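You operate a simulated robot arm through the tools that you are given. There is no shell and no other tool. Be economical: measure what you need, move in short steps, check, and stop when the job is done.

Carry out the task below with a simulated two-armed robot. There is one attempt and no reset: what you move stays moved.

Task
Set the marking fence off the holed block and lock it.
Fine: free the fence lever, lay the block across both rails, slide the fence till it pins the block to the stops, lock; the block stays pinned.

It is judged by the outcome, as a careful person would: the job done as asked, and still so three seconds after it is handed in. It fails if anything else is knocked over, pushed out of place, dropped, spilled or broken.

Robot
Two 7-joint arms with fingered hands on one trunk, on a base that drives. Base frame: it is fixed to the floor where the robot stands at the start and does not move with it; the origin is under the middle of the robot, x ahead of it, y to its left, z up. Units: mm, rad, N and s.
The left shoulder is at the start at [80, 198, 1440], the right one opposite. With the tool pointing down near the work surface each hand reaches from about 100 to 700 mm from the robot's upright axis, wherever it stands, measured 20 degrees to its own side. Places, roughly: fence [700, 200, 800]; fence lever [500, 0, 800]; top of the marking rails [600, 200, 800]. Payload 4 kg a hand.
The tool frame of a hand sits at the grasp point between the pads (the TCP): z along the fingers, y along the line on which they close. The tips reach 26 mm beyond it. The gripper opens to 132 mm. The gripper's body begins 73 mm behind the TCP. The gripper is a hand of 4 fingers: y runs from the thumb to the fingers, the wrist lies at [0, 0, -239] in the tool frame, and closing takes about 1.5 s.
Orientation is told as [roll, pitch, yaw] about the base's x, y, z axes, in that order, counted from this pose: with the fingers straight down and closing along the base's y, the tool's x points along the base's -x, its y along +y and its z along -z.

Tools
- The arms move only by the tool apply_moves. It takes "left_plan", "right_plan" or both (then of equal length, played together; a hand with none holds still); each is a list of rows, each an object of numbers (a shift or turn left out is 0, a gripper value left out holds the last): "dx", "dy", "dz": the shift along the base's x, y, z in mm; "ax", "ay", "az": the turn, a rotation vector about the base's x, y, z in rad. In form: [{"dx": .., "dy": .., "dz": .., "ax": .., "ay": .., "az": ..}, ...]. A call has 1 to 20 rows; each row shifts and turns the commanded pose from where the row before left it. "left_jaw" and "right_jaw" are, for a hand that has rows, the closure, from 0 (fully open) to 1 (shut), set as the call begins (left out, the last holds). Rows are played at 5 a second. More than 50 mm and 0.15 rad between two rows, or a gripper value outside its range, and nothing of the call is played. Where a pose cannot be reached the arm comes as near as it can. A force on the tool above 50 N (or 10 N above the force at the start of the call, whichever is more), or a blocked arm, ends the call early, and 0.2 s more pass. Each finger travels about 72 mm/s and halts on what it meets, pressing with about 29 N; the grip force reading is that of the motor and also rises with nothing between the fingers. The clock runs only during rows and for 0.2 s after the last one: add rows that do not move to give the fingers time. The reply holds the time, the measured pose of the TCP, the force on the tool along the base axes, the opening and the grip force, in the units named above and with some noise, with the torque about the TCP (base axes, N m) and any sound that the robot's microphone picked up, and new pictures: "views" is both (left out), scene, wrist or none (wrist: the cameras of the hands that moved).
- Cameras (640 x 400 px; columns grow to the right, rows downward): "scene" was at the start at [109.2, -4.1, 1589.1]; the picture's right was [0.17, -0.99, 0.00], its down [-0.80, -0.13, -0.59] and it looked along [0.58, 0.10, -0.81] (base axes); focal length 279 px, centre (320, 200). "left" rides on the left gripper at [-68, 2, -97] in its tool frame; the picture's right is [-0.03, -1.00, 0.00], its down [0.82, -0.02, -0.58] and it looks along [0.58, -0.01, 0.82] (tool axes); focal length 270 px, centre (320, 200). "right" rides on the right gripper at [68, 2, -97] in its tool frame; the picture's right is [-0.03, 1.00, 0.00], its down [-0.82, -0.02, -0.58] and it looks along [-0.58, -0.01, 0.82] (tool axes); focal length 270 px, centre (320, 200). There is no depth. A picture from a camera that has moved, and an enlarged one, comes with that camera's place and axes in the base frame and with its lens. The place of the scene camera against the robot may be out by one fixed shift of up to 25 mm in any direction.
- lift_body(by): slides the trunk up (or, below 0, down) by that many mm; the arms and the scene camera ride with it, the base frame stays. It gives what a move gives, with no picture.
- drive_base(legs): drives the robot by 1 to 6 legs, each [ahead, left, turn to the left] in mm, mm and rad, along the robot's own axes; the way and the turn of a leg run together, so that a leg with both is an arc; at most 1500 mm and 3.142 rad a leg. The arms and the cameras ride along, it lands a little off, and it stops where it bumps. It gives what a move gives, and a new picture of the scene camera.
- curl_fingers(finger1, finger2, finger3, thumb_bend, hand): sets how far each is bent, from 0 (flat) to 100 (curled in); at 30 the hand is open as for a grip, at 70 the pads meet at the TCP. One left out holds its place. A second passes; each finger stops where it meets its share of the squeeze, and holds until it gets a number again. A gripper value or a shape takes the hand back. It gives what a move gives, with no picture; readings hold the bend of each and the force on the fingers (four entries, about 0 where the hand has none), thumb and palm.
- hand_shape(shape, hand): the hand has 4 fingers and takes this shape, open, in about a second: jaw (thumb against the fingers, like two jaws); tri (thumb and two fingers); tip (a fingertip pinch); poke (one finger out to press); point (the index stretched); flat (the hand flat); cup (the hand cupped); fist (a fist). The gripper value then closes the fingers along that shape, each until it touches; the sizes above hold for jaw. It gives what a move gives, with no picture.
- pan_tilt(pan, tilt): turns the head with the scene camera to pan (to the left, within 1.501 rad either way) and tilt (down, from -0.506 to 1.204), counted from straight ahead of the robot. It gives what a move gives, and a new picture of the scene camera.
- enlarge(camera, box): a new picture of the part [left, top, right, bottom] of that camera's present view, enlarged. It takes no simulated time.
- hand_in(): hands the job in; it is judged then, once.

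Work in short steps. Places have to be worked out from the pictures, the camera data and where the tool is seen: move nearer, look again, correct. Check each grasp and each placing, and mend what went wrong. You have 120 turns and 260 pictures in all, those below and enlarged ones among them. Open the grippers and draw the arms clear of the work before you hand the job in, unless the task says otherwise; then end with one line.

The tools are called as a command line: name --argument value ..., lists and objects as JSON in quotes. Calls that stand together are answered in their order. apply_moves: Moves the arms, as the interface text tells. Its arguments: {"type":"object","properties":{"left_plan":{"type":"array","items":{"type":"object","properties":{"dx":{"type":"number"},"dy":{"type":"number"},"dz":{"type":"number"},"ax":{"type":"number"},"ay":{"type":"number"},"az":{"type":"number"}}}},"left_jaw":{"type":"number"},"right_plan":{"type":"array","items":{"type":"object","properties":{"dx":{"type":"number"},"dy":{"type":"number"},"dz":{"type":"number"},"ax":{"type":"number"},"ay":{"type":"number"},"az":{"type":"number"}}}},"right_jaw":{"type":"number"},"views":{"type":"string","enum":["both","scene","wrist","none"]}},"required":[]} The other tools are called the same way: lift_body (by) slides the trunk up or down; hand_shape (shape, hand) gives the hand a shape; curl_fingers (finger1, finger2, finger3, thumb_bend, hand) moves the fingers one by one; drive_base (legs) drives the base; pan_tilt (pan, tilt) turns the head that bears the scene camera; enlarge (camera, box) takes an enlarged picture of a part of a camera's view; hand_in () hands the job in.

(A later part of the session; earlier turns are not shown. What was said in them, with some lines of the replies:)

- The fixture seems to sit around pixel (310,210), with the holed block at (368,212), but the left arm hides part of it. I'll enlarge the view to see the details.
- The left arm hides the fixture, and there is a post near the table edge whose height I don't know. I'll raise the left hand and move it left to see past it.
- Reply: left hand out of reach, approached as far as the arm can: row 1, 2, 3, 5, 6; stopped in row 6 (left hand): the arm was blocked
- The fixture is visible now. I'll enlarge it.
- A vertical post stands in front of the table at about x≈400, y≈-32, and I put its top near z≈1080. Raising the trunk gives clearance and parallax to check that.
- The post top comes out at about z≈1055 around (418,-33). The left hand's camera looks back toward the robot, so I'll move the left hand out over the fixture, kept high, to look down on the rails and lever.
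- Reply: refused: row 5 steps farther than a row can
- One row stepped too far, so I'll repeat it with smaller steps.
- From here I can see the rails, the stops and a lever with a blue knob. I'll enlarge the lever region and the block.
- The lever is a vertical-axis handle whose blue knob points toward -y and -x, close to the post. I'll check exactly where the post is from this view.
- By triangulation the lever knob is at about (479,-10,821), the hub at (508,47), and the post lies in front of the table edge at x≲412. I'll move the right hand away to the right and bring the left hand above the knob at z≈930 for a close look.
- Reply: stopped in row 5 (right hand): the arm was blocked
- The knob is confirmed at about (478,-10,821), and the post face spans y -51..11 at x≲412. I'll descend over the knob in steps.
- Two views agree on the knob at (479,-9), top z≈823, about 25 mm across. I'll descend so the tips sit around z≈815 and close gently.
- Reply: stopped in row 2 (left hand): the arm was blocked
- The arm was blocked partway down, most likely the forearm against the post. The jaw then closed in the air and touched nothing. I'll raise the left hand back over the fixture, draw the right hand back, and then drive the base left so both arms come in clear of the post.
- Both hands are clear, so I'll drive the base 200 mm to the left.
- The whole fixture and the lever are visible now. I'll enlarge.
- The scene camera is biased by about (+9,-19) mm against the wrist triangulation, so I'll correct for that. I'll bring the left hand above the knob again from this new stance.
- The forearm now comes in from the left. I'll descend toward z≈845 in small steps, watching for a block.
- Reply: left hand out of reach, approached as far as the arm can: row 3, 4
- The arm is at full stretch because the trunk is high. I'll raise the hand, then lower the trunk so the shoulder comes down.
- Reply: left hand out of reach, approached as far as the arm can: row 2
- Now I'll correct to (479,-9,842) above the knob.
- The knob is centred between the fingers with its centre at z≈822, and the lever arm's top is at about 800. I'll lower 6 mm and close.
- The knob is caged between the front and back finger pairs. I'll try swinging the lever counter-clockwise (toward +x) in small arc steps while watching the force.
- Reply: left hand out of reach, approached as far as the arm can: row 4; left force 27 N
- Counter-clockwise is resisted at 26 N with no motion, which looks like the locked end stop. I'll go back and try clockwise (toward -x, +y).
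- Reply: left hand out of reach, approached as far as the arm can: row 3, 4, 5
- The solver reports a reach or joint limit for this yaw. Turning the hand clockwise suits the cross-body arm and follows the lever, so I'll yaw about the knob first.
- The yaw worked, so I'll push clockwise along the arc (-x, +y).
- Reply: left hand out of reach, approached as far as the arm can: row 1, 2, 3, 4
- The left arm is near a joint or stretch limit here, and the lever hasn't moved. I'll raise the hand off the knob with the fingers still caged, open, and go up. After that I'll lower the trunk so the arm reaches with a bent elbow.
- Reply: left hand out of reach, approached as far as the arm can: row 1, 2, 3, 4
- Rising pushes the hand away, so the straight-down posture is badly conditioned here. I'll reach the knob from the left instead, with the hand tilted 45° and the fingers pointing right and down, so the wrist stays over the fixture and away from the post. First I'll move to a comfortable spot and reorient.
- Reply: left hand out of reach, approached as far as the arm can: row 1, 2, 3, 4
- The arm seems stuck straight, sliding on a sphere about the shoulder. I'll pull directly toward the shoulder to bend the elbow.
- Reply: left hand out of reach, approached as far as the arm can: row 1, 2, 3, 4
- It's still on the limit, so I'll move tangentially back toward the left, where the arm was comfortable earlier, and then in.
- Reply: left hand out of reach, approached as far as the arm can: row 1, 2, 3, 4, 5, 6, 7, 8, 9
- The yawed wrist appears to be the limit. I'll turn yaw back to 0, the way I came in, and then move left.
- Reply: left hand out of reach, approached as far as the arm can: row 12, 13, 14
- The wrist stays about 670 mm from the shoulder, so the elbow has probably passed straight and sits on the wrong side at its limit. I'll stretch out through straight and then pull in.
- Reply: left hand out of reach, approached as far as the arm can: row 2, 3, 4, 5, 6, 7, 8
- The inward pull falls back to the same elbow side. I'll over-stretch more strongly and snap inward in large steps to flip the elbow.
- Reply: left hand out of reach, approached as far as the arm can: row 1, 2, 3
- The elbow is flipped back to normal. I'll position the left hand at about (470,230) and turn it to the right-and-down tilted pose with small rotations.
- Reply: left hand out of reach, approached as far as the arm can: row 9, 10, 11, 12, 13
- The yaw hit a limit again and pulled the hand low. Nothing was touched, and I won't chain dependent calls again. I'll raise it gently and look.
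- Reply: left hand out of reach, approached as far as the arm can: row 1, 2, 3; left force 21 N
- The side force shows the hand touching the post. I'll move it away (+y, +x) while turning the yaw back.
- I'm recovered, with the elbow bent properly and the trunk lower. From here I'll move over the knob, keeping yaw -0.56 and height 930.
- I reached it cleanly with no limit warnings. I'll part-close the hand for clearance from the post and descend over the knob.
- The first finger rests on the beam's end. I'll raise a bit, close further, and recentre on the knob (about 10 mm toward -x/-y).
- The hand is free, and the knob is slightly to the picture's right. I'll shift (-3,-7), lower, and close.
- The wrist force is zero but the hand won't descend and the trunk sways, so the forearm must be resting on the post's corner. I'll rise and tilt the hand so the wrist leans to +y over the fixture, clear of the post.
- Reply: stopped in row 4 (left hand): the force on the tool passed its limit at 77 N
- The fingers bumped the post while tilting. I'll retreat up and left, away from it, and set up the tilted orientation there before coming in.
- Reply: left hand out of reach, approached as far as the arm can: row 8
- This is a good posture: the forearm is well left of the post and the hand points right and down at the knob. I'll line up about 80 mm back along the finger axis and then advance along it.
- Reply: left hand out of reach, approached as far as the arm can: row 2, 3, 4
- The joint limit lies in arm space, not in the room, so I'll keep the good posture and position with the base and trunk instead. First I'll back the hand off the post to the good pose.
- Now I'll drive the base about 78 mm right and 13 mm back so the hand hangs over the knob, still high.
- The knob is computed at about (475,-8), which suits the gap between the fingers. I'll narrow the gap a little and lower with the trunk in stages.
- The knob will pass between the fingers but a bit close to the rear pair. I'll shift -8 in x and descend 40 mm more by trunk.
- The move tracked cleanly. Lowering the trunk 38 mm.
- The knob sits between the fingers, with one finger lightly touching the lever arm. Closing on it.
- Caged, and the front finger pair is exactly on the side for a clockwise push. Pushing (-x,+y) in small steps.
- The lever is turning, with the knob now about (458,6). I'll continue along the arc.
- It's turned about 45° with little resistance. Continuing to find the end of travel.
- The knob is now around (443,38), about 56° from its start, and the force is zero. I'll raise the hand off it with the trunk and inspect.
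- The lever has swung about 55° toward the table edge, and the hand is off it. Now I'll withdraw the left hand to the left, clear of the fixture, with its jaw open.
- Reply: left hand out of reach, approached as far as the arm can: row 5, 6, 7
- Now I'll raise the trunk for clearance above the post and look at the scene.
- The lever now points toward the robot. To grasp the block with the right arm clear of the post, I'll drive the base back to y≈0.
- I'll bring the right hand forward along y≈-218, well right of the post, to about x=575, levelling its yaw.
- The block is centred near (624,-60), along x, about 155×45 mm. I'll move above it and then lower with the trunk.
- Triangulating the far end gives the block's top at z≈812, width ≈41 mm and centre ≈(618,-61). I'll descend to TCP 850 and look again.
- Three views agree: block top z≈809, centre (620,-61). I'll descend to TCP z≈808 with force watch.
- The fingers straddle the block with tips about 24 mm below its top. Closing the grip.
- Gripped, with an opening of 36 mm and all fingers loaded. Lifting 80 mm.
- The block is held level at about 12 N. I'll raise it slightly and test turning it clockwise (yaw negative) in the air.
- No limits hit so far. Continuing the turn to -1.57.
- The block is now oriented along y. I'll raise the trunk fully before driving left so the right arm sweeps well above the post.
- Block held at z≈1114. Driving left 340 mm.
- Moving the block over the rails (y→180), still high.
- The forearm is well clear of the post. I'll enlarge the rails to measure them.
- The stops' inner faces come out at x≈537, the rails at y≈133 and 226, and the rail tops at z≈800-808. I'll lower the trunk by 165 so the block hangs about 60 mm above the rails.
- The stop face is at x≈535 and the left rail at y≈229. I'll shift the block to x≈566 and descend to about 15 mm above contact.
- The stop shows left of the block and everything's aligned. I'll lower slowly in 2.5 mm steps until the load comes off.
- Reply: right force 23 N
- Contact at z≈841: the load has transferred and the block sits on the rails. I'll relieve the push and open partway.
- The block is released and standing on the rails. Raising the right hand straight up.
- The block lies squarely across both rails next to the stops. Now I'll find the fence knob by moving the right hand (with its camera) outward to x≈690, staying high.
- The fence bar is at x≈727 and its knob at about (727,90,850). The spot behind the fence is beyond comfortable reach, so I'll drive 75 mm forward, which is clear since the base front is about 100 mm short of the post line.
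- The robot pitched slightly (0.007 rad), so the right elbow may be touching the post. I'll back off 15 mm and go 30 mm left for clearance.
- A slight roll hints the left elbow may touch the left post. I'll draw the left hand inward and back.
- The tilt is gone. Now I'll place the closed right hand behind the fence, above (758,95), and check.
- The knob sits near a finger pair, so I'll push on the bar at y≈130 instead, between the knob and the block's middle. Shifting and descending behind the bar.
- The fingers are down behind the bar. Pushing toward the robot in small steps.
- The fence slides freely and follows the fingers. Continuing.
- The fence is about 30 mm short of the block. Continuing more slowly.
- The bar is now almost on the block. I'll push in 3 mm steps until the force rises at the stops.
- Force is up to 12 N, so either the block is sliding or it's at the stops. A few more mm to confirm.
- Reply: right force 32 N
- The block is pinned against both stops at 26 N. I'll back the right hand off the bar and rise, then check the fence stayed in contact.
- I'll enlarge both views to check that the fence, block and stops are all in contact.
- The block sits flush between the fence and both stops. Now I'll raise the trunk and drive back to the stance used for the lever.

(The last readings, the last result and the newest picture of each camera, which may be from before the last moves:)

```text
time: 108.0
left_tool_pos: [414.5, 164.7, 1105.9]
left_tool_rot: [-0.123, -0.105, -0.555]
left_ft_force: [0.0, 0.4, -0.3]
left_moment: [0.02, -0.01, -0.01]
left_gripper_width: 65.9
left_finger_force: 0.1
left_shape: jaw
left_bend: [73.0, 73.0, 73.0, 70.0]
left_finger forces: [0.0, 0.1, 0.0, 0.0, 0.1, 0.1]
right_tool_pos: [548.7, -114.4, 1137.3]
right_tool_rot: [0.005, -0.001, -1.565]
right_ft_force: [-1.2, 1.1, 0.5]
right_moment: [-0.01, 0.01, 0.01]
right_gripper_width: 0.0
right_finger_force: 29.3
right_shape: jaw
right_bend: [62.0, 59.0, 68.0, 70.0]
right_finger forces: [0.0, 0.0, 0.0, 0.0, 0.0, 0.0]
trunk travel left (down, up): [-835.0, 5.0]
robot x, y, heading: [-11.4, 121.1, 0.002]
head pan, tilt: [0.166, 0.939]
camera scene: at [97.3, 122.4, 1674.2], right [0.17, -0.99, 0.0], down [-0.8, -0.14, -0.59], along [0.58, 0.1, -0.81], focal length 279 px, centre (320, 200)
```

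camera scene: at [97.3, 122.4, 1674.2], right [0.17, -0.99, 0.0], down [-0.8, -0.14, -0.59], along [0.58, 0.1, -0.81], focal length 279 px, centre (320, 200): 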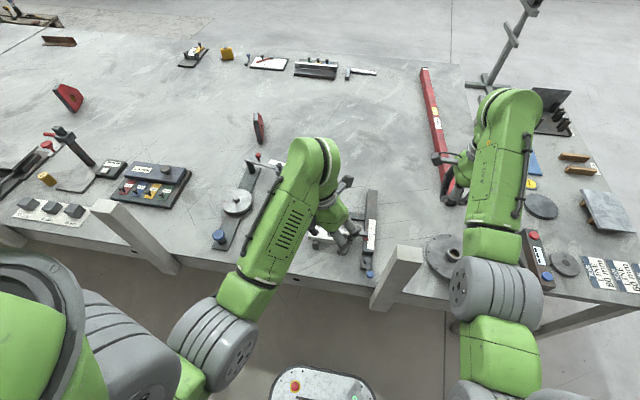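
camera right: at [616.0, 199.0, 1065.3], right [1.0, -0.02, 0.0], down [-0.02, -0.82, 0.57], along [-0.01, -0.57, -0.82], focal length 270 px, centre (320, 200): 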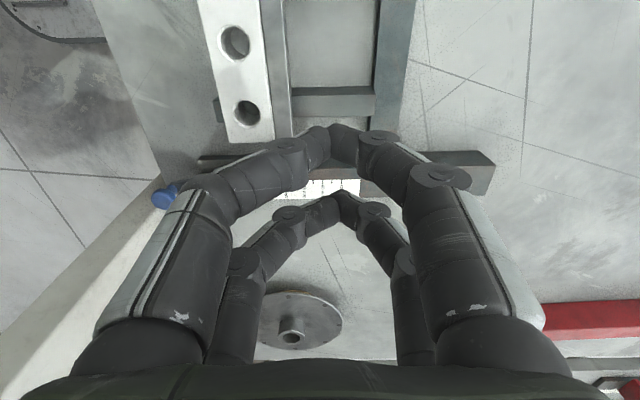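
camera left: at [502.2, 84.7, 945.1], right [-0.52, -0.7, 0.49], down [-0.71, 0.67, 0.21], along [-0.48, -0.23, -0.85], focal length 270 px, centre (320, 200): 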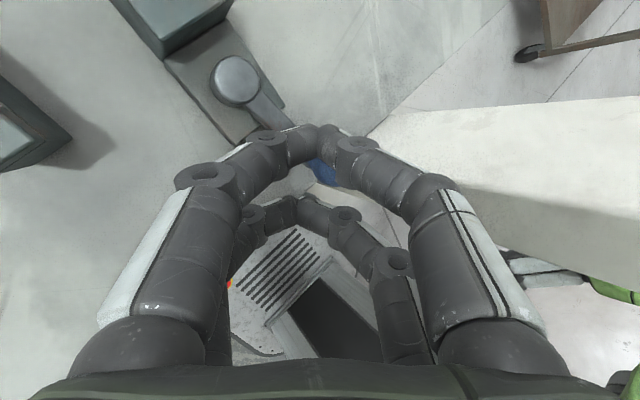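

I'm back at the lever stance. I'll move the right hand further right and re-form the left hand's tilted posture up high.

apply_moves --left_plan '[{"dx": 20, "dy": -35, "dz": 10}, {"dx": 20, "dy": -40}, {"dx": 20, "dy": -40}, {"dx": 5, "dy": -30}, {"ax": -0.1}, {"ax": -0.1}, {"ax": -0.11}, {"ax": -0.11}]' --right_plan '[{"dy": -30}, {"dy": -30}, {"dy": -30}, {}, {}, {}, {}, {}]' --left_jaw 0.7 --views "scene"

```text
time: 109.8
left_tool_pos: [480.5, 16.7, 1116.2]
left_tool_rot: [-0.496, -0.313, -0.476]
left_ft_force: [0.2, -0.6, 0.0]
left_moment: [-0.01, 0.0, 0.0]
left_gripper_width: 39.8
left_finger_force: 0.1
left_shape: jaw
left_bend: [73.0, 73.0, 73.0, 70.0]
left_finger forces: [0.0, 0.1, 0.1, 0.0, 0.0, 0.0]
right_tool_pos: [549.0, -208.1, 1139.0]
right_tool_rot: [0.003, 0.006, -1.566]
right_ft_force: [0.5, -0.8, 0.6]
right_moment: [-0.02, -0.06, 0.0]
right_gripper_width: 0.0
right_finger_force: 29.0
right_shape: jaw
right_bend: [62.0, 59.0, 68.0, 70.0]
right_finger forces: [0.1, 0.0, 0.0, 0.0, 0.0, 0.1]
trunk travel left (down, up): [-835.0, 5.0]
robot x, y, heading: [-10.8, 120.6, 0.001]
head pan, tilt: [0.166, 0.939]
camera scene: at [99.7, 116.5, 1674.1], right [0.17, -0.99, 0.0], down [-0.8, -0.14, -0.59], along [0.58, 0.1, -0.81], focal length 279 px, centre (320, 200)
```

scene: 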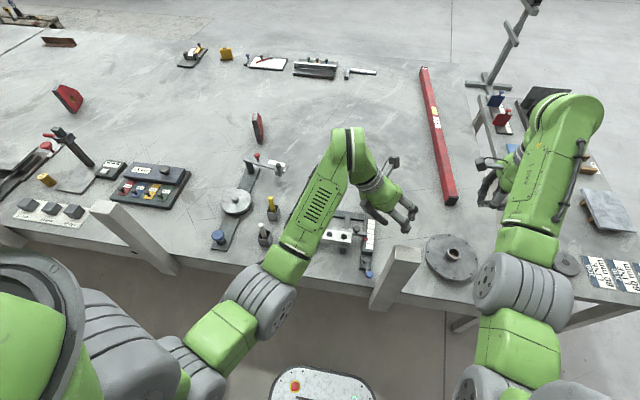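

The posture is good with no limits. I'll move over the knob's current spot (443,45), then lower the trunk 190 and look.

apply_moves --left_plan '[{"dx": -13, "dy": 10}, {"dx": -12, "dy": 10}, {"dx": -12, "dy": 8}]' --views "none"

```text
time: 110.6
left_tool_pos: [444.6, 45.3, 1114.1]
left_tool_rot: [-0.493, -0.31, -0.477]
left_ft_force: [0.7, -1.0, 1.2]
left_moment: [-0.01, -0.02, 0.0]
left_gripper_width: 40.0
left_finger_force: 0.0
left_shape: jaw
left_bend: [73.0, 73.0, 73.0, 70.0]
left_finger forces: [0.0, 0.1, 0.0, 0.0, 0.0, 0.0]
right_tool_pos: [548.2, -209.3, 1138.2]
right_tool_rot: [0.002, 0.003, -1.565]
right_ft_force: [0.2, 0.1, 0.1]
right_moment: [0.02, -0.01, 0.0]
right_gripper_width: 0.1
right_finger_force: 28.8
right_shape: jaw
right_bend: [62.0, 59.0, 68.0, 70.0]
right_finger forces: [0.0, 0.1, 0.0, 0.1, 0.0, 0.0]
trunk travel left (down, up): [-835.0, 5.0]
robot x, y, heading: [-12.8, 123.5, 0.005]
head pan, tilt: [0.166, 0.939]
```

lift_body --by -195

enlarge --camera "left" --box '[160, 40, 480, 260]'

enlarge --camera "scene" --box '[250, 130, 450, 290]'

```text
time: 112.8
left_tool_pos: [443.9, 45.5, 919.5]
left_tool_rot: [-0.495, -0.311, -0.475]
left_ft_force: [-1.3, -0.9, 0.7]
left_moment: [0.01, 0.02, 0.02]
left_gripper_width: 40.0
left_finger_force: 0.1
left_shape: jaw
left_bend: [73.0, 73.0, 73.0, 70.0]
left_finger forces: [0.0, 0.1, 0.0, 0.0, 0.0, 0.0]
right_tool_pos: [547.8, -210.1, 943.5]
right_tool_rot: [0.002, 0.004, -1.567]
right_ft_force: [0.6, 0.8, -0.1]
right_moment: [-0.02, -0.02, 0.04]
right_gripper_width: 0.0
right_finger_force: 28.5
right_shape: jaw
right_bend: [62.0, 59.0, 68.0, 70.0]
right_finger forces: [0.1, 0.0, 0.0, 0.0, 0.0, 0.1]
trunk travel left (down, up): [-640.0, 200.0]
robot x, y, heading: [-8.4, 121.9, 0.0]
head pan, tilt: [0.166, 0.939]
```

```text
1.82 times, centred on (320, 150) of left
camera zoom: at [500.9, 68.2, 1021.4], right [-0.51, -0.73, 0.46], down [-0.72, 0.66, 0.24], along [-0.48, -0.2, -0.86], focal length 491 px, centre (320, 291)
```

zoom: 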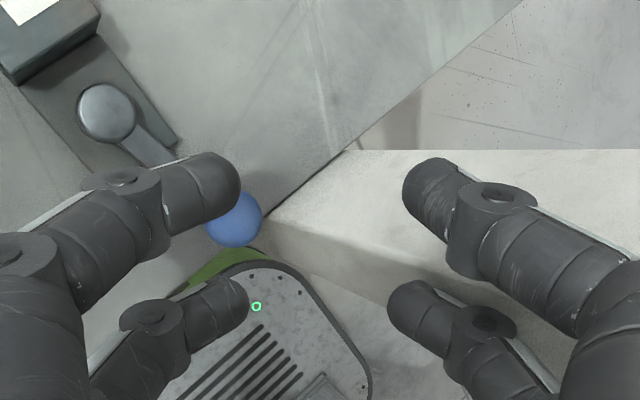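

```text
2.50 times, centred on (350, 210) of scene
camera zoom: at [99.3, 115.7, 1479.2], right [0.17, -0.99, 0.0], down [-0.8, -0.14, -0.59], along [0.58, 0.1, -0.81], focal length 698 px, centre (245, 175)
```

zoom: 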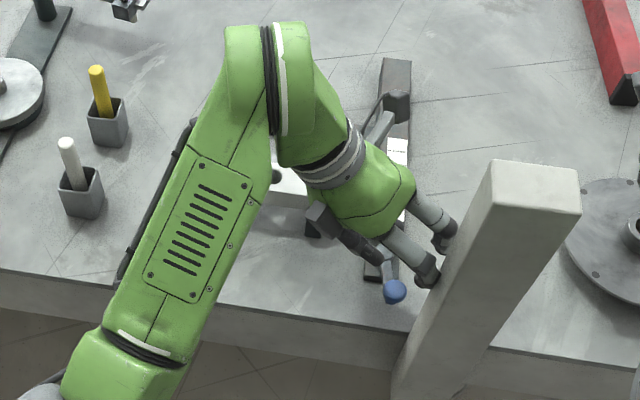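

The knob is at about (442,33). I'll nudge 5 mm toward -y and lower 60 more.

apply_moves --left_plan '[{"dx": -1, "dy": -3}, {"dy": -3}]' --views "none"

lift_body --by -55

enlarge --camera "left" --box '[160, 40, 480, 260]'

```text
time: 113.4
left_tool_pos: [444.6, 40.8, 920.3]
left_tool_rot: [-0.493, -0.314, -0.472]
left_ft_force: [-2.0, 9.0, 1.9]
left_moment: [-0.14, 0.05, -0.41]
left_gripper_width: 38.8
left_finger_force: 0.0
left_shape: jaw
left_bend: [73.0, 73.0, 74.0, 70.0]
left_finger forces: [0.0, 0.0, 8.5, 0.1, 0.7, 0.0]
right_tool_pos: [549.2, -206.2, 945.0]
right_tool_rot: [0.004, 0.003, -1.564]
right_ft_force: [-1.1, -0.2, 0.3]
right_moment: [0.02, 0.01, 0.0]
right_gripper_width: 0.2
right_finger_force: 29.0
right_shape: jaw
right_bend: [62.0, 59.0, 68.0, 70.0]
right_finger forces: [0.1, 0.0, 0.1, 0.0, 0.0, 0.0]
trunk travel left (down, up): [-640.0, 200.0]
robot x, y, heading: [-10.1, 118.3, 0.003]
head pan, tilt: [0.166, 0.939]
```

```text
time: 114.3
left_tool_pos: [443.1, 40.5, 863.7]
left_tool_rot: [-0.495, -0.314, -0.475]
left_ft_force: [-0.6, 7.1, -0.8]
left_moment: [-0.07, -0.02, -0.28]
left_gripper_width: 38.4
left_finger_force: 0.1
left_shape: jaw
left_bend: [73.0, 73.0, 75.0, 70.0]
left_finger forces: [0.0, 0.1, 7.0, 0.1, 0.7, 0.1]
right_tool_pos: [549.1, -208.8, 888.1]
right_tool_rot: [0.002, 0.003, -1.567]
right_ft_force: [1.1, 0.2, 0.3]
right_moment: [0.01, 0.04, 0.01]
right_gripper_width: 0.0
right_finger_force: 29.2
right_shape: jaw
right_bend: [62.0, 59.0, 68.0, 70.0]
right_finger forces: [0.0, 0.0, 0.0, 0.0, 0.1, 0.0]
trunk travel left (down, up): [-585.0, 255.0]
robot x, y, heading: [-8.7, 118.2, 0.001]
head pan, tilt: [0.166, 0.939]
```

```text
1.82 times, centred on (320, 150) of left
camera zoom: at [499.7, 63.0, 965.6], right [-0.51, -0.73, 0.46], down [-0.72, 0.66, 0.24], along [-0.48, -0.2, -0.85], focal length 491 px, centre (320, 291)
```

zoom: 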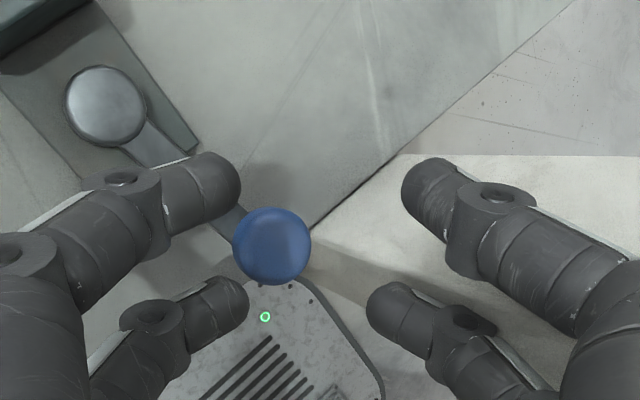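

One thumb-side finger lightly touches the post. I'll ease off 3 mm, lower the last 20 mm, and close to pull that finger away.

apply_moves --left_plan '[{"dx": 2, "dy": 3}, {}]' --left_jaw 0.75 --views "none"

lift_body --by -21

enlarge --camera "left" --box '[160, 40, 480, 260]'

```text
time: 114.9
left_tool_pos: [445.3, 42.3, 865.0]
left_tool_rot: [-0.493, -0.313, -0.475]
left_ft_force: [0.9, 0.0, -0.1]
left_moment: [0.02, -0.03, -0.01]
left_gripper_width: 0.0
left_finger_force: 19.6
left_shape: jaw
left_bend: [60.0, 75.0, 76.0, 70.0]
left_finger forces: [0.0, 0.0, 0.0, 0.0, 0.1, 0.0]
right_tool_pos: [548.9, -209.9, 887.8]
right_tool_rot: [0.002, 0.005, -1.566]
right_ft_force: [0.4, 0.2, -0.5]
right_moment: [-0.04, 0.01, -0.01]
right_gripper_width: 0.0
right_finger_force: 28.7
right_shape: jaw
right_bend: [62.0, 59.0, 68.0, 70.0]
right_finger forces: [0.1, 0.0, 0.0, 0.0, 0.1, 0.0]
trunk travel left (down, up): [-585.0, 255.0]
robot x, y, heading: [-10.7, 118.5, 0.003]
head pan, tilt: [0.166, 0.939]
```

```text
time: 115.6
left_tool_pos: [446.0, 41.0, 844.7]
left_tool_rot: [-0.492, -0.313, -0.473]
left_ft_force: [0.0, -0.2, 0.0]
left_moment: [-0.04, 0.04, -0.02]
left_gripper_width: 0.1
left_finger_force: 28.7
left_shape: jaw
left_bend: [60.0, 75.0, 76.0, 70.0]
left_finger forces: [0.1, 0.0, 0.1, 0.0, 0.0, 0.1]
right_tool_pos: [549.0, -210.0, 867.3]
right_tool_rot: [0.002, 0.006, -1.567]
right_ft_force: [0.5, 0.4, 0.6]
right_moment: [0.0, 0.01, -0.04]
right_gripper_width: 0.2
right_finger_force: 28.6
right_shape: jaw
right_bend: [62.0, 59.0, 68.0, 70.0]
right_finger forces: [0.0, 0.0, 0.0, 0.1, 0.0, 0.0]
trunk travel left (down, up): [-564.0, 276.0]
robot x, y, heading: [-9.7, 118.6, 0.008]
head pan, tilt: [0.166, 0.939]
```

```text
1.82 times, centred on (320, 150) of left
camera zoom: at [502.4, 65.3, 945.0], right [-0.51, -0.73, 0.46], down [-0.72, 0.66, 0.24], along [-0.48, -0.2, -0.86], focal length 491 px, centre (320, 291)
```

zoom: 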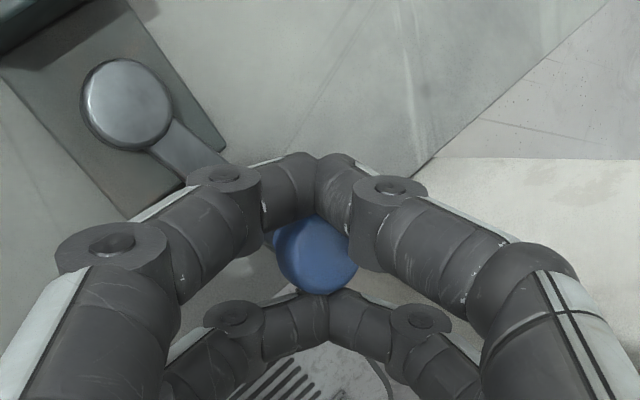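

The knob is caged. Now I'll drag it counter-clockwise along the arc toward the locked position.

apply_moves --left_plan '[{"dx": 1, "dy": -4}, {"dx": 1.4, "dy": -4.2}, {"dx": 2, "dy": -4.5}, {"dx": 2, "dy": -4.4}, {"dx": 2.6, "dy": -4.2}, {"dx": 2.6, "dy": -4}]' --views "wrist"

```text
time: 117.2
left_tool_pos: [458.4, 25.1, 842.1]
left_tool_rot: [-0.491, -0.315, -0.466]
left_ft_force: [-5.5, 33.3, 4.7]
left_moment: [-1.22, 0.02, -1.32]
left_gripper_width: 0.0
left_finger_force: 29.1
left_shape: jaw
left_bend: [60.0, 75.0, 74.0, 70.0]
left_finger forces: [0.0, 0.0, 32.6, 0.0, 0.0, 0.0]
right_tool_pos: [549.7, -202.9, 869.7]
right_tool_rot: [0.004, 0.0, -1.56]
right_ft_force: [-0.2, 0.3, -0.1]
right_moment: [0.03, 0.03, 0.03]
right_gripper_width: 0.0
right_finger_force: 28.6
right_shape: jaw
right_bend: [62.0, 59.0, 68.0, 70.0]
right_finger forces: [0.0, 0.0, 0.1, 0.0, 0.1, 0.0]
trunk travel left (down, up): [-564.0, 276.0]
robot x, y, heading: [-14.1, 119.6, 0.002]
head pan, tilt: [0.166, 0.939]
stopped in row 6 (left hand): the force on the tool passed its limit at 53 N (the readings are from after the stop); the commanded pose is now the measured one
camera left: at [514.4, 49.4, 944.7], right [-0.5, -0.73, 0.46], down [-0.72, 0.65, 0.24], along [-0.47, -0.21, -0.86], focal length 270 px, centre (320, 200)
```

left: 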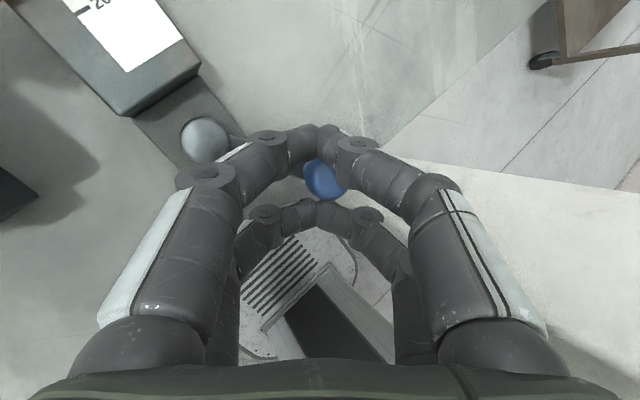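

A finger meets 33 N in y, which could be the lever's resistance or the post's corner. I'll move 5 mm in +x to find out.

apply_moves --left_plan '[{"dx": 3, "dy": 2}, {"dx": 3}]' --views "wrist"

enlarge --camera "scene" --box '[310, 170, 450, 290]'

```text
time: 117.8
left_tool_pos: [465.7, 19.4, 842.0]
left_tool_rot: [-0.491, -0.311, -0.475]
left_ft_force: [8.0, 4.7, 1.4]
left_moment: [-0.15, 0.29, -0.09]
left_gripper_width: 0.0
left_finger_force: 28.6
left_shape: jaw
left_bend: [60.0, 75.0, 74.0, 70.0]
left_finger forces: [0.0, 0.0, 9.4, 0.0, 0.0, 0.0]
right_tool_pos: [550.5, -209.5, 866.2]
right_tool_rot: [0.0, 0.005, -1.565]
right_ft_force: [0.0, -0.1, 0.5]
right_moment: [0.0, 0.01, -0.02]
right_gripper_width: 0.2
right_finger_force: 28.9
right_shape: jaw
right_bend: [62.0, 59.0, 68.0, 70.0]
right_finger forces: [0.0, 0.0, 0.0, 0.0, 0.1, 0.0]
trunk travel left (down, up): [-564.0, 276.0]
robot x, y, heading: [-6.2, 117.0, 0.006]
head pan, tilt: [0.166, 0.939]
camera left: at [522.6, 43.4, 944.2], right [-0.51, -0.73, 0.46], down [-0.72, 0.65, 0.24], along [-0.48, -0.2, -0.86], focal length 270 px, centre (320, 200)
```

left: 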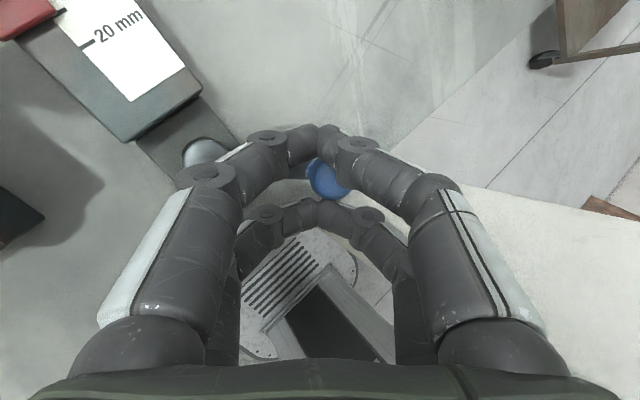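

```text
3.33 times, centred on (380, 230) of scene
camera zoom: at [101.5, 116.5, 1402.9], right [0.17, -0.99, 0.0], down [-0.8, -0.14, -0.59], along [0.58, 0.1, -0.81], focal length 930 px, centre (120, 100)
```

zoom: 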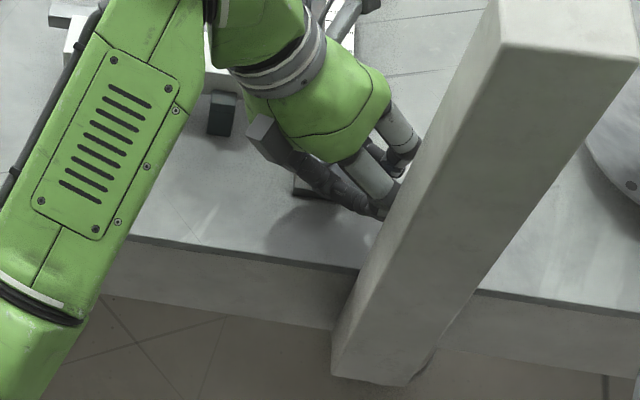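

That freed it, so the post corner was the contact. The lever has turned to about -137°. I'll keep to the +x side while following the arc.

apply_moves --left_plan '[{"dx": 4, "dy": -2}, {"dx": 4, "dy": -3}, {"dx": 4, "dy": -4}, {"dx": 4, "dy": -4}]' --views "wrist"

```text
time: 118.8
left_tool_pos: [480.4, 7.3, 842.1]
left_tool_rot: [-0.493, -0.312, -0.472]
left_ft_force: [-0.8, 0.2, 0.2]
left_moment: [-0.01, 0.02, -0.03]
left_gripper_width: 0.1
left_finger_force: 28.6
left_shape: jaw
left_bend: [60.0, 75.0, 75.0, 70.0]
left_finger forces: [0.1, 0.0, 0.0, 0.0, 0.0, 0.0]
right_tool_pos: [549.1, -206.9, 866.5]
right_tool_rot: [0.003, 0.007, -1.564]
right_ft_force: [0.4, -0.7, 0.2]
right_moment: [-0.02, -0.01, 0.0]
right_gripper_width: 0.0
right_finger_force: 29.4
right_shape: jaw
right_bend: [62.0, 59.0, 68.0, 70.0]
right_finger forces: [0.0, 0.2, 0.0, 0.0, 0.0, 0.0]
trunk travel left (down, up): [-564.0, 276.0]
robot x, y, heading: [-11.4, 120.0, 0.01]
head pan, tilt: [0.166, 0.939]
camera left: at [536.6, 30.8, 943.7], right [-0.51, -0.73, 0.46], down [-0.72, 0.65, 0.25], along [-0.48, -0.2, -0.85], focal length 270 px, centre (320, 200)
```

left: 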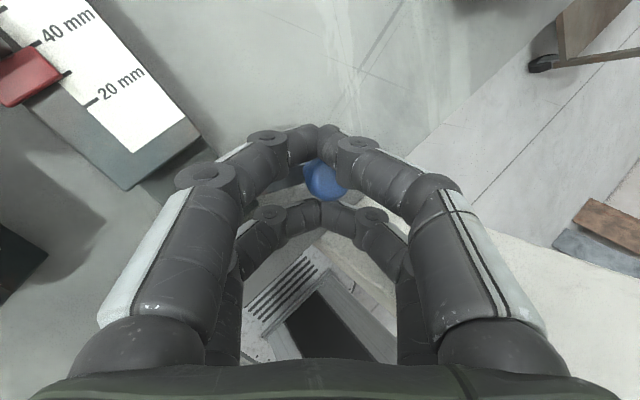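

The knob is at about (475,-8), its original locked angle. I'll press on gently to seat the lock firmly.

apply_moves --left_plan '[{"dx": 3, "dy": -2}, {"dx": 3, "dy": -1.5}, {"dx": 3, "dy": -1}, {"dx": 3, "dy": -1}]' --views "wrist"

```text
time: 119.8
left_tool_pos: [485.6, 3.9, 841.9]
left_tool_rot: [-0.496, -0.305, -0.471]
left_ft_force: [-30.3, 15.3, -8.7]
left_moment: [0.31, 0.42, -0.51]
left_gripper_width: 0.0
left_finger_force: 29.0
left_shape: jaw
left_bend: [60.0, 75.0, 75.0, 70.0]
left_finger forces: [0.0, 0.0, 54.5, 0.1, 0.0, 0.0]
right_tool_pos: [547.1, -205.6, 870.5]
right_tool_rot: [0.006, 0.004, -1.561]
right_ft_force: [-0.4, -0.9, 0.6]
right_moment: [-0.01, 0.0, -0.01]
right_gripper_width: 0.0
right_finger_force: 29.0
right_shape: jaw
right_bend: [62.0, 59.0, 68.0, 70.0]
right_finger forces: [0.0, 0.1, 0.0, 0.1, 0.0, 0.1]
trunk travel left (down, up): [-564.0, 276.0]
robot x, y, heading: [-10.1, 118.9, 0.011]
head pan, tilt: [0.166, 0.939]
camera left: at [543.2, 27.8, 942.8], right [-0.51, -0.73, 0.46], down [-0.72, 0.65, 0.25], along [-0.48, -0.2, -0.85], focal length 270 px, centre (320, 200)
```

left: 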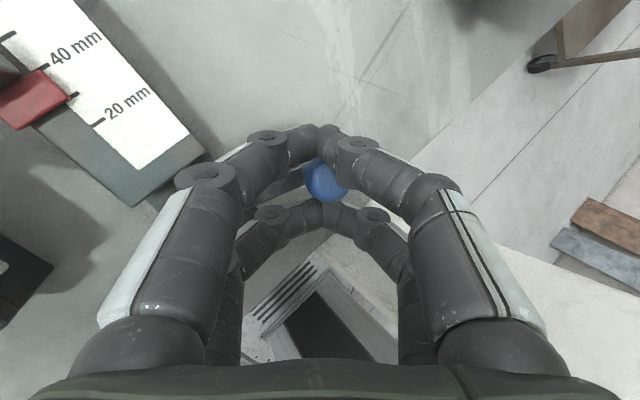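

The lever meets firm resistance (34 N), the same as its original locked stop, so it's locked. I'll relax the pressure and lift off with the trunk.

apply_moves --left_plan '[{"dx": -3, "dy": 2}, {"dx": -4, "dy": 2}]' --views "none"

```text
time: 120.4
left_tool_pos: [487.8, 6.6, 846.6]
left_tool_rot: [-0.488, -0.323, -0.471]
left_ft_force: [-2.7, 2.3, 1.3]
left_moment: [0.03, 0.08, -0.06]
left_gripper_width: 0.1
left_finger_force: 28.6
left_shape: jaw
left_bend: [60.0, 75.0, 76.0, 70.0]
left_finger forces: [0.1, 0.0, 0.1, 0.0, 0.1, 0.0]
right_tool_pos: [548.8, -206.9, 867.9]
right_tool_rot: [0.003, 0.004, -1.564]
right_ft_force: [0.3, -0.2, 0.3]
right_moment: [-0.01, 0.0, 0.01]
right_gripper_width: 0.0
right_finger_force: 28.9
right_shape: jaw
right_bend: [62.0, 59.0, 68.0, 70.0]
right_finger forces: [0.0, 0.0, 0.0, 0.0, 0.0, 0.1]
trunk travel left (down, up): [-564.0, 276.0]
robot x, y, heading: [-10.4, 121.6, 0.007]
head pan, tilt: [0.166, 0.939]
```

lift_body --by 90

enlarge --camera "left" --box '[0, 0, 480, 300]'

```text
time: 121.6
left_tool_pos: [483.7, 6.7, 932.8]
left_tool_rot: [-0.493, -0.312, -0.472]
left_ft_force: [1.0, 1.2, 0.4]
left_moment: [0.03, 0.0, -0.01]
left_gripper_width: 0.0
left_finger_force: 29.3
left_shape: jaw
left_bend: [60.0, 75.0, 76.0, 70.0]
left_finger forces: [0.0, 0.0, 0.1, 0.0, 0.1, 0.0]
right_tool_pos: [549.9, -206.2, 956.3]
right_tool_rot: [0.001, 0.006, -1.564]
right_ft_force: [0.1, 0.7, 0.3]
right_moment: [-0.01, -0.04, -0.02]
right_gripper_width: 0.1
right_finger_force: 28.9
right_shape: jaw
right_bend: [62.0, 59.0, 68.0, 70.0]
right_finger forces: [0.0, 0.0, 0.0, 0.0, 0.0, 0.0]
trunk travel left (down, up): [-654.0, 186.0]
robot x, y, heading: [-11.2, 116.0, 0.002]
head pan, tilt: [0.166, 0.939]
```

```text
1.33 times, centred on (240, 150) of left
camera zoom: at [540.9, 29.8, 1034.2], right [-0.51, -0.73, 0.46], down [-0.72, 0.65, 0.25], along [-0.48, -0.2, -0.85], focal length 360 px, centre (427, 267)
```

zoom: 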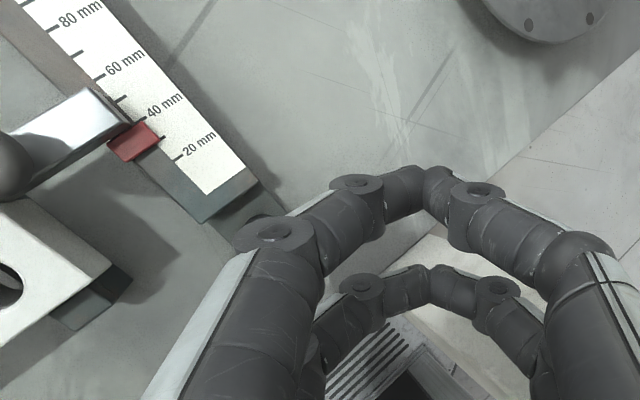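

The fence still touches the block, which touches the stop. I'll withdraw the left hand to the left and open both hands.

apply_moves --left_plan '[{"dz": 20, "dy": 10}, {"dy": 35, "dz": 20}, {"dy": 40, "ax": 0.1}, {"dy": 40, "ax": 0.1}, {"dy": 40, "ax": 0.1, "dx": -10}, {"dy": 40, "ax": 0.08, "dx": -20}, {"dx": -30, "dy": 20}]' --left_jaw 0.3 --views "scene"

enlarge --camera "scene" --box '[270, 160, 450, 300]'

```text
time: 123.2
left_tool_pos: [435.7, 212.5, 943.1]
left_tool_rot: [-0.15, -0.126, -0.545]
left_ft_force: [-0.6, 0.9, 0.6]
left_moment: [0.0, 0.0, -0.02]
left_gripper_width: 92.4
left_finger_force: 0.1
left_shape: jaw
left_bend: [68.0, 68.0, 68.0, 58.0]
left_finger forces: [0.0, 0.0, 0.1, 0.1, 0.0, 0.1]
left hand out of reach, approached as far as the arm can: row 6, 7
right_tool_pos: [548.6, -206.9, 957.8]
right_tool_rot: [0.002, 0.006, -1.564]
right_ft_force: [0.0, -0.3, 0.2]
right_moment: [-0.01, -0.01, -0.02]
right_gripper_width: 0.2
right_finger_force: 28.8
right_shape: jaw
right_bend: [62.0, 59.0, 68.0, 70.0]
right_finger forces: [0.0, 0.0, 0.0, 0.0, 0.0, 0.0]
trunk travel left (down, up): [-654.0, 186.0]
robot x, y, heading: [-7.8, 119.1, 0.003]
head pan, tilt: [0.166, 0.939]
camera scene: at [98.4, 116.9, 1493.2], right [0.17, -0.99, 0.0], down [-0.8, -0.14, -0.59], along [0.58, 0.1, -0.81], focal length 279 px, centre (320, 200)
```

scene: 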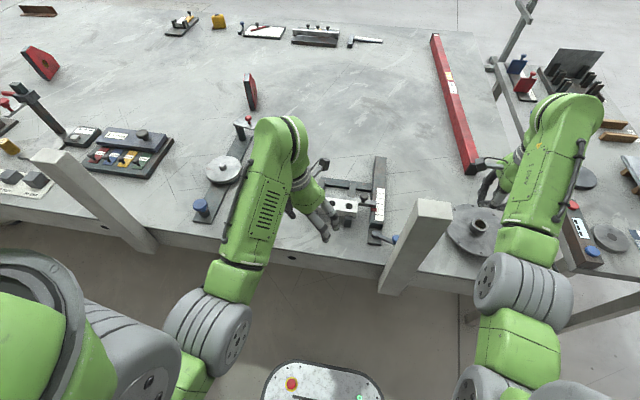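

```text
2.86 times, centred on (360, 230) of scene
camera zoom: at [98.4, 116.9, 1493.2], right [0.17, -0.99, 0.0], down [-0.8, -0.14, -0.59], along [0.58, 0.1, -0.81], focal length 797 px, centre (206, 114)
```

zoom: 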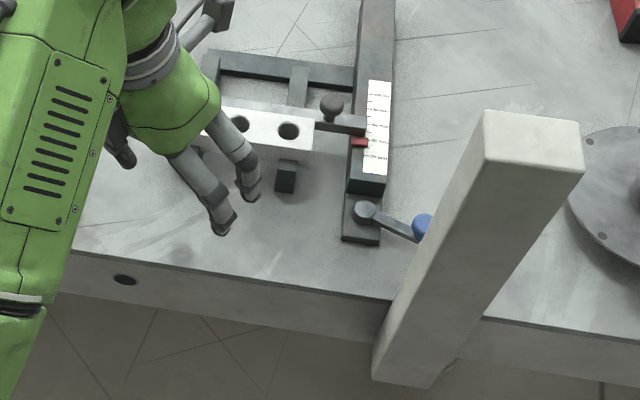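

The lever is at its locked angle and the block is pinned. I'll open the right hand, raise the trunk and back the robot away, then do a final check.

apply_moves --right_plan '[{"dz": 10}, {}, {}, {}]' --right_jaw 0 --left_plan '[{}, {}, {}, {}]' --left_jaw 0 --views "none"

lift_body --by 150

drive_base --legs '[[-200, 0, 0]]'

enlarge --camera "scene" --box '[220, 80, 460, 260]'

```text
time: 124.2
left_tool_pos: [435.2, 211.9, 943.3]
left_tool_rot: [-0.152, -0.126, -0.543]
left_ft_force: [0.0, 0.9, 0.7]
left_moment: [-0.01, 0.0, 0.01]
left_gripper_width: 131.9
left_finger_force: 0.1
left_shape: jaw
left_bend: [30.0, 30.0, 30.0, 30.0]
left_finger forces: [0.0, 0.0, 0.1, 0.0, 0.0, 0.1]
right_tool_pos: [548.4, -207.3, 967.7]
right_tool_rot: [0.003, 0.006, -1.564]
right_ft_force: [0.1, 0.5, -0.3]
right_moment: [-0.02, 0.03, 0.07]
right_gripper_width: 131.9
right_finger_force: 0.1
right_shape: jaw
right_bend: [30.0, 30.0, 30.0, 30.0]
right_finger forces: [0.0, 0.0, 0.0, 0.0, 0.1, 0.0]
trunk travel left (down, up): [-654.0, 186.0]
robot x, y, heading: [-11.6, 122.2, 0.005]
head pan, tilt: [0.166, 0.939]
```

```text
time: 126.0
left_tool_pos: [437.4, 212.7, 1093.5]
left_tool_rot: [-0.151, -0.126, -0.544]
left_ft_force: [-0.3, -0.4, -0.1]
left_moment: [0.01, 0.0, -0.02]
left_gripper_width: 131.9
left_finger_force: 0.1
left_shape: jaw
left_bend: [30.0, 30.0, 30.0, 30.0]
left_finger forces: [0.0, 0.0, 0.0, 0.0, 0.0, 0.0]
right_tool_pos: [549.1, -206.4, 1117.7]
right_tool_rot: [0.001, 0.006, -1.564]
right_ft_force: [-1.0, -0.3, -0.4]
right_moment: [-0.03, 0.01, -0.01]
right_gripper_width: 131.7
right_finger_force: 0.0
right_shape: jaw
right_bend: [30.0, 30.0, 30.0, 30.0]
right_finger forces: [0.0, 0.0, 0.0, 0.1, 0.1, 0.1]
trunk travel left (down, up): [-804.0, 36.0]
robot x, y, heading: [-11.3, 120.9, 0.009]
head pan, tilt: [0.166, 0.939]
```

```text
time: 127.6
left_tool_pos: [241.2, 211.1, 1092.4]
left_tool_rot: [-0.153, -0.122, -0.544]
left_ft_force: [0.7, 0.0, 0.1]
left_moment: [0.01, 0.02, -0.01]
left_gripper_width: 131.8
left_finger_force: 0.0
left_shape: jaw
left_bend: [30.0, 30.0, 30.0, 30.0]
left_finger forces: [0.0, 0.0, 0.1, 0.0, 0.1, 0.1]
right_tool_pos: [353.8, -207.9, 1114.3]
right_tool_rot: [-0.002, 0.006, -1.561]
right_ft_force: [1.0, -0.1, 0.6]
right_moment: [0.01, 0.05, 0.0]
right_gripper_width: 131.8
right_finger_force: 0.1
right_shape: jaw
right_bend: [30.0, 30.0, 30.0, 30.0]
right_finger forces: [0.1, 0.0, 0.1, 0.0, 0.0, 0.0]
trunk travel left (down, up): [-804.0, 36.0]
robot x, y, heading: [-213.5, 116.2, 0.001]
head pan, tilt: [0.166, 0.939]
camera scene: at [-94.3, 115.5, 1642.6], right [0.17, -0.99, 0.0], down [-0.8, -0.14, -0.59], along [0.58, 0.1, -0.81], focal length 279 px, centre (320, 200)
```

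scene: 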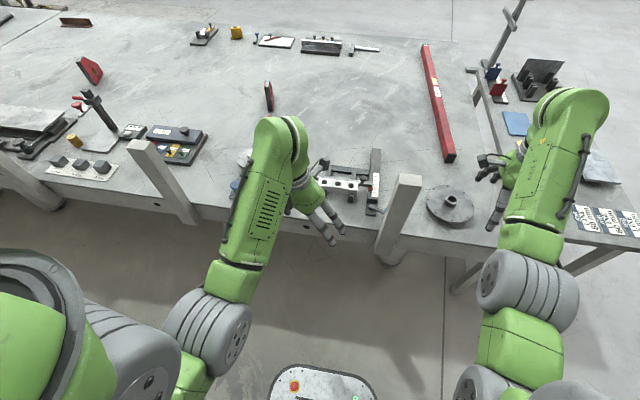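

```text
2.22 times, centred on (340, 170) of scene
camera zoom: at [-94.3, 115.5, 1642.6], right [0.17, -0.99, 0.0], down [-0.8, -0.14, -0.59], along [0.58, 0.1, -0.81], focal length 620 px, centre (276, 267)
```

zoom: 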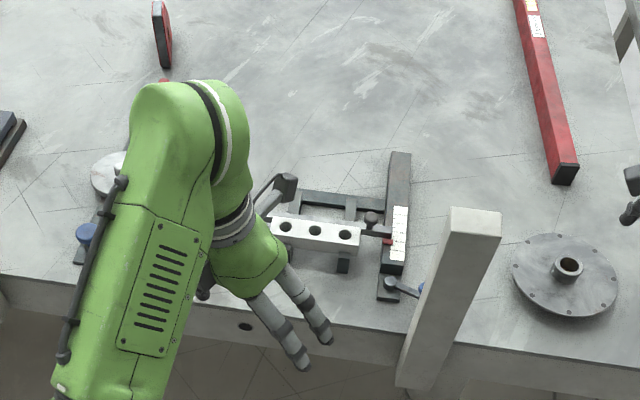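

The block lies across both rails, flush between the fence and the stops. The lever is at its locked angle, both hands are open and the arms are clear. Handing in.

hand_in

```text
The job is handed in.
```

The fence is set against the holed block and locked: the block lies across both rails, pinned against both stops, and the scale reads about 36 mm. I judged the lock by the lever being back at its starting angle and stopping firmly there, and did not tug the fence to test it. The arm bumped the post by the table a few times on the way, and the post shows no shift in the pictures.
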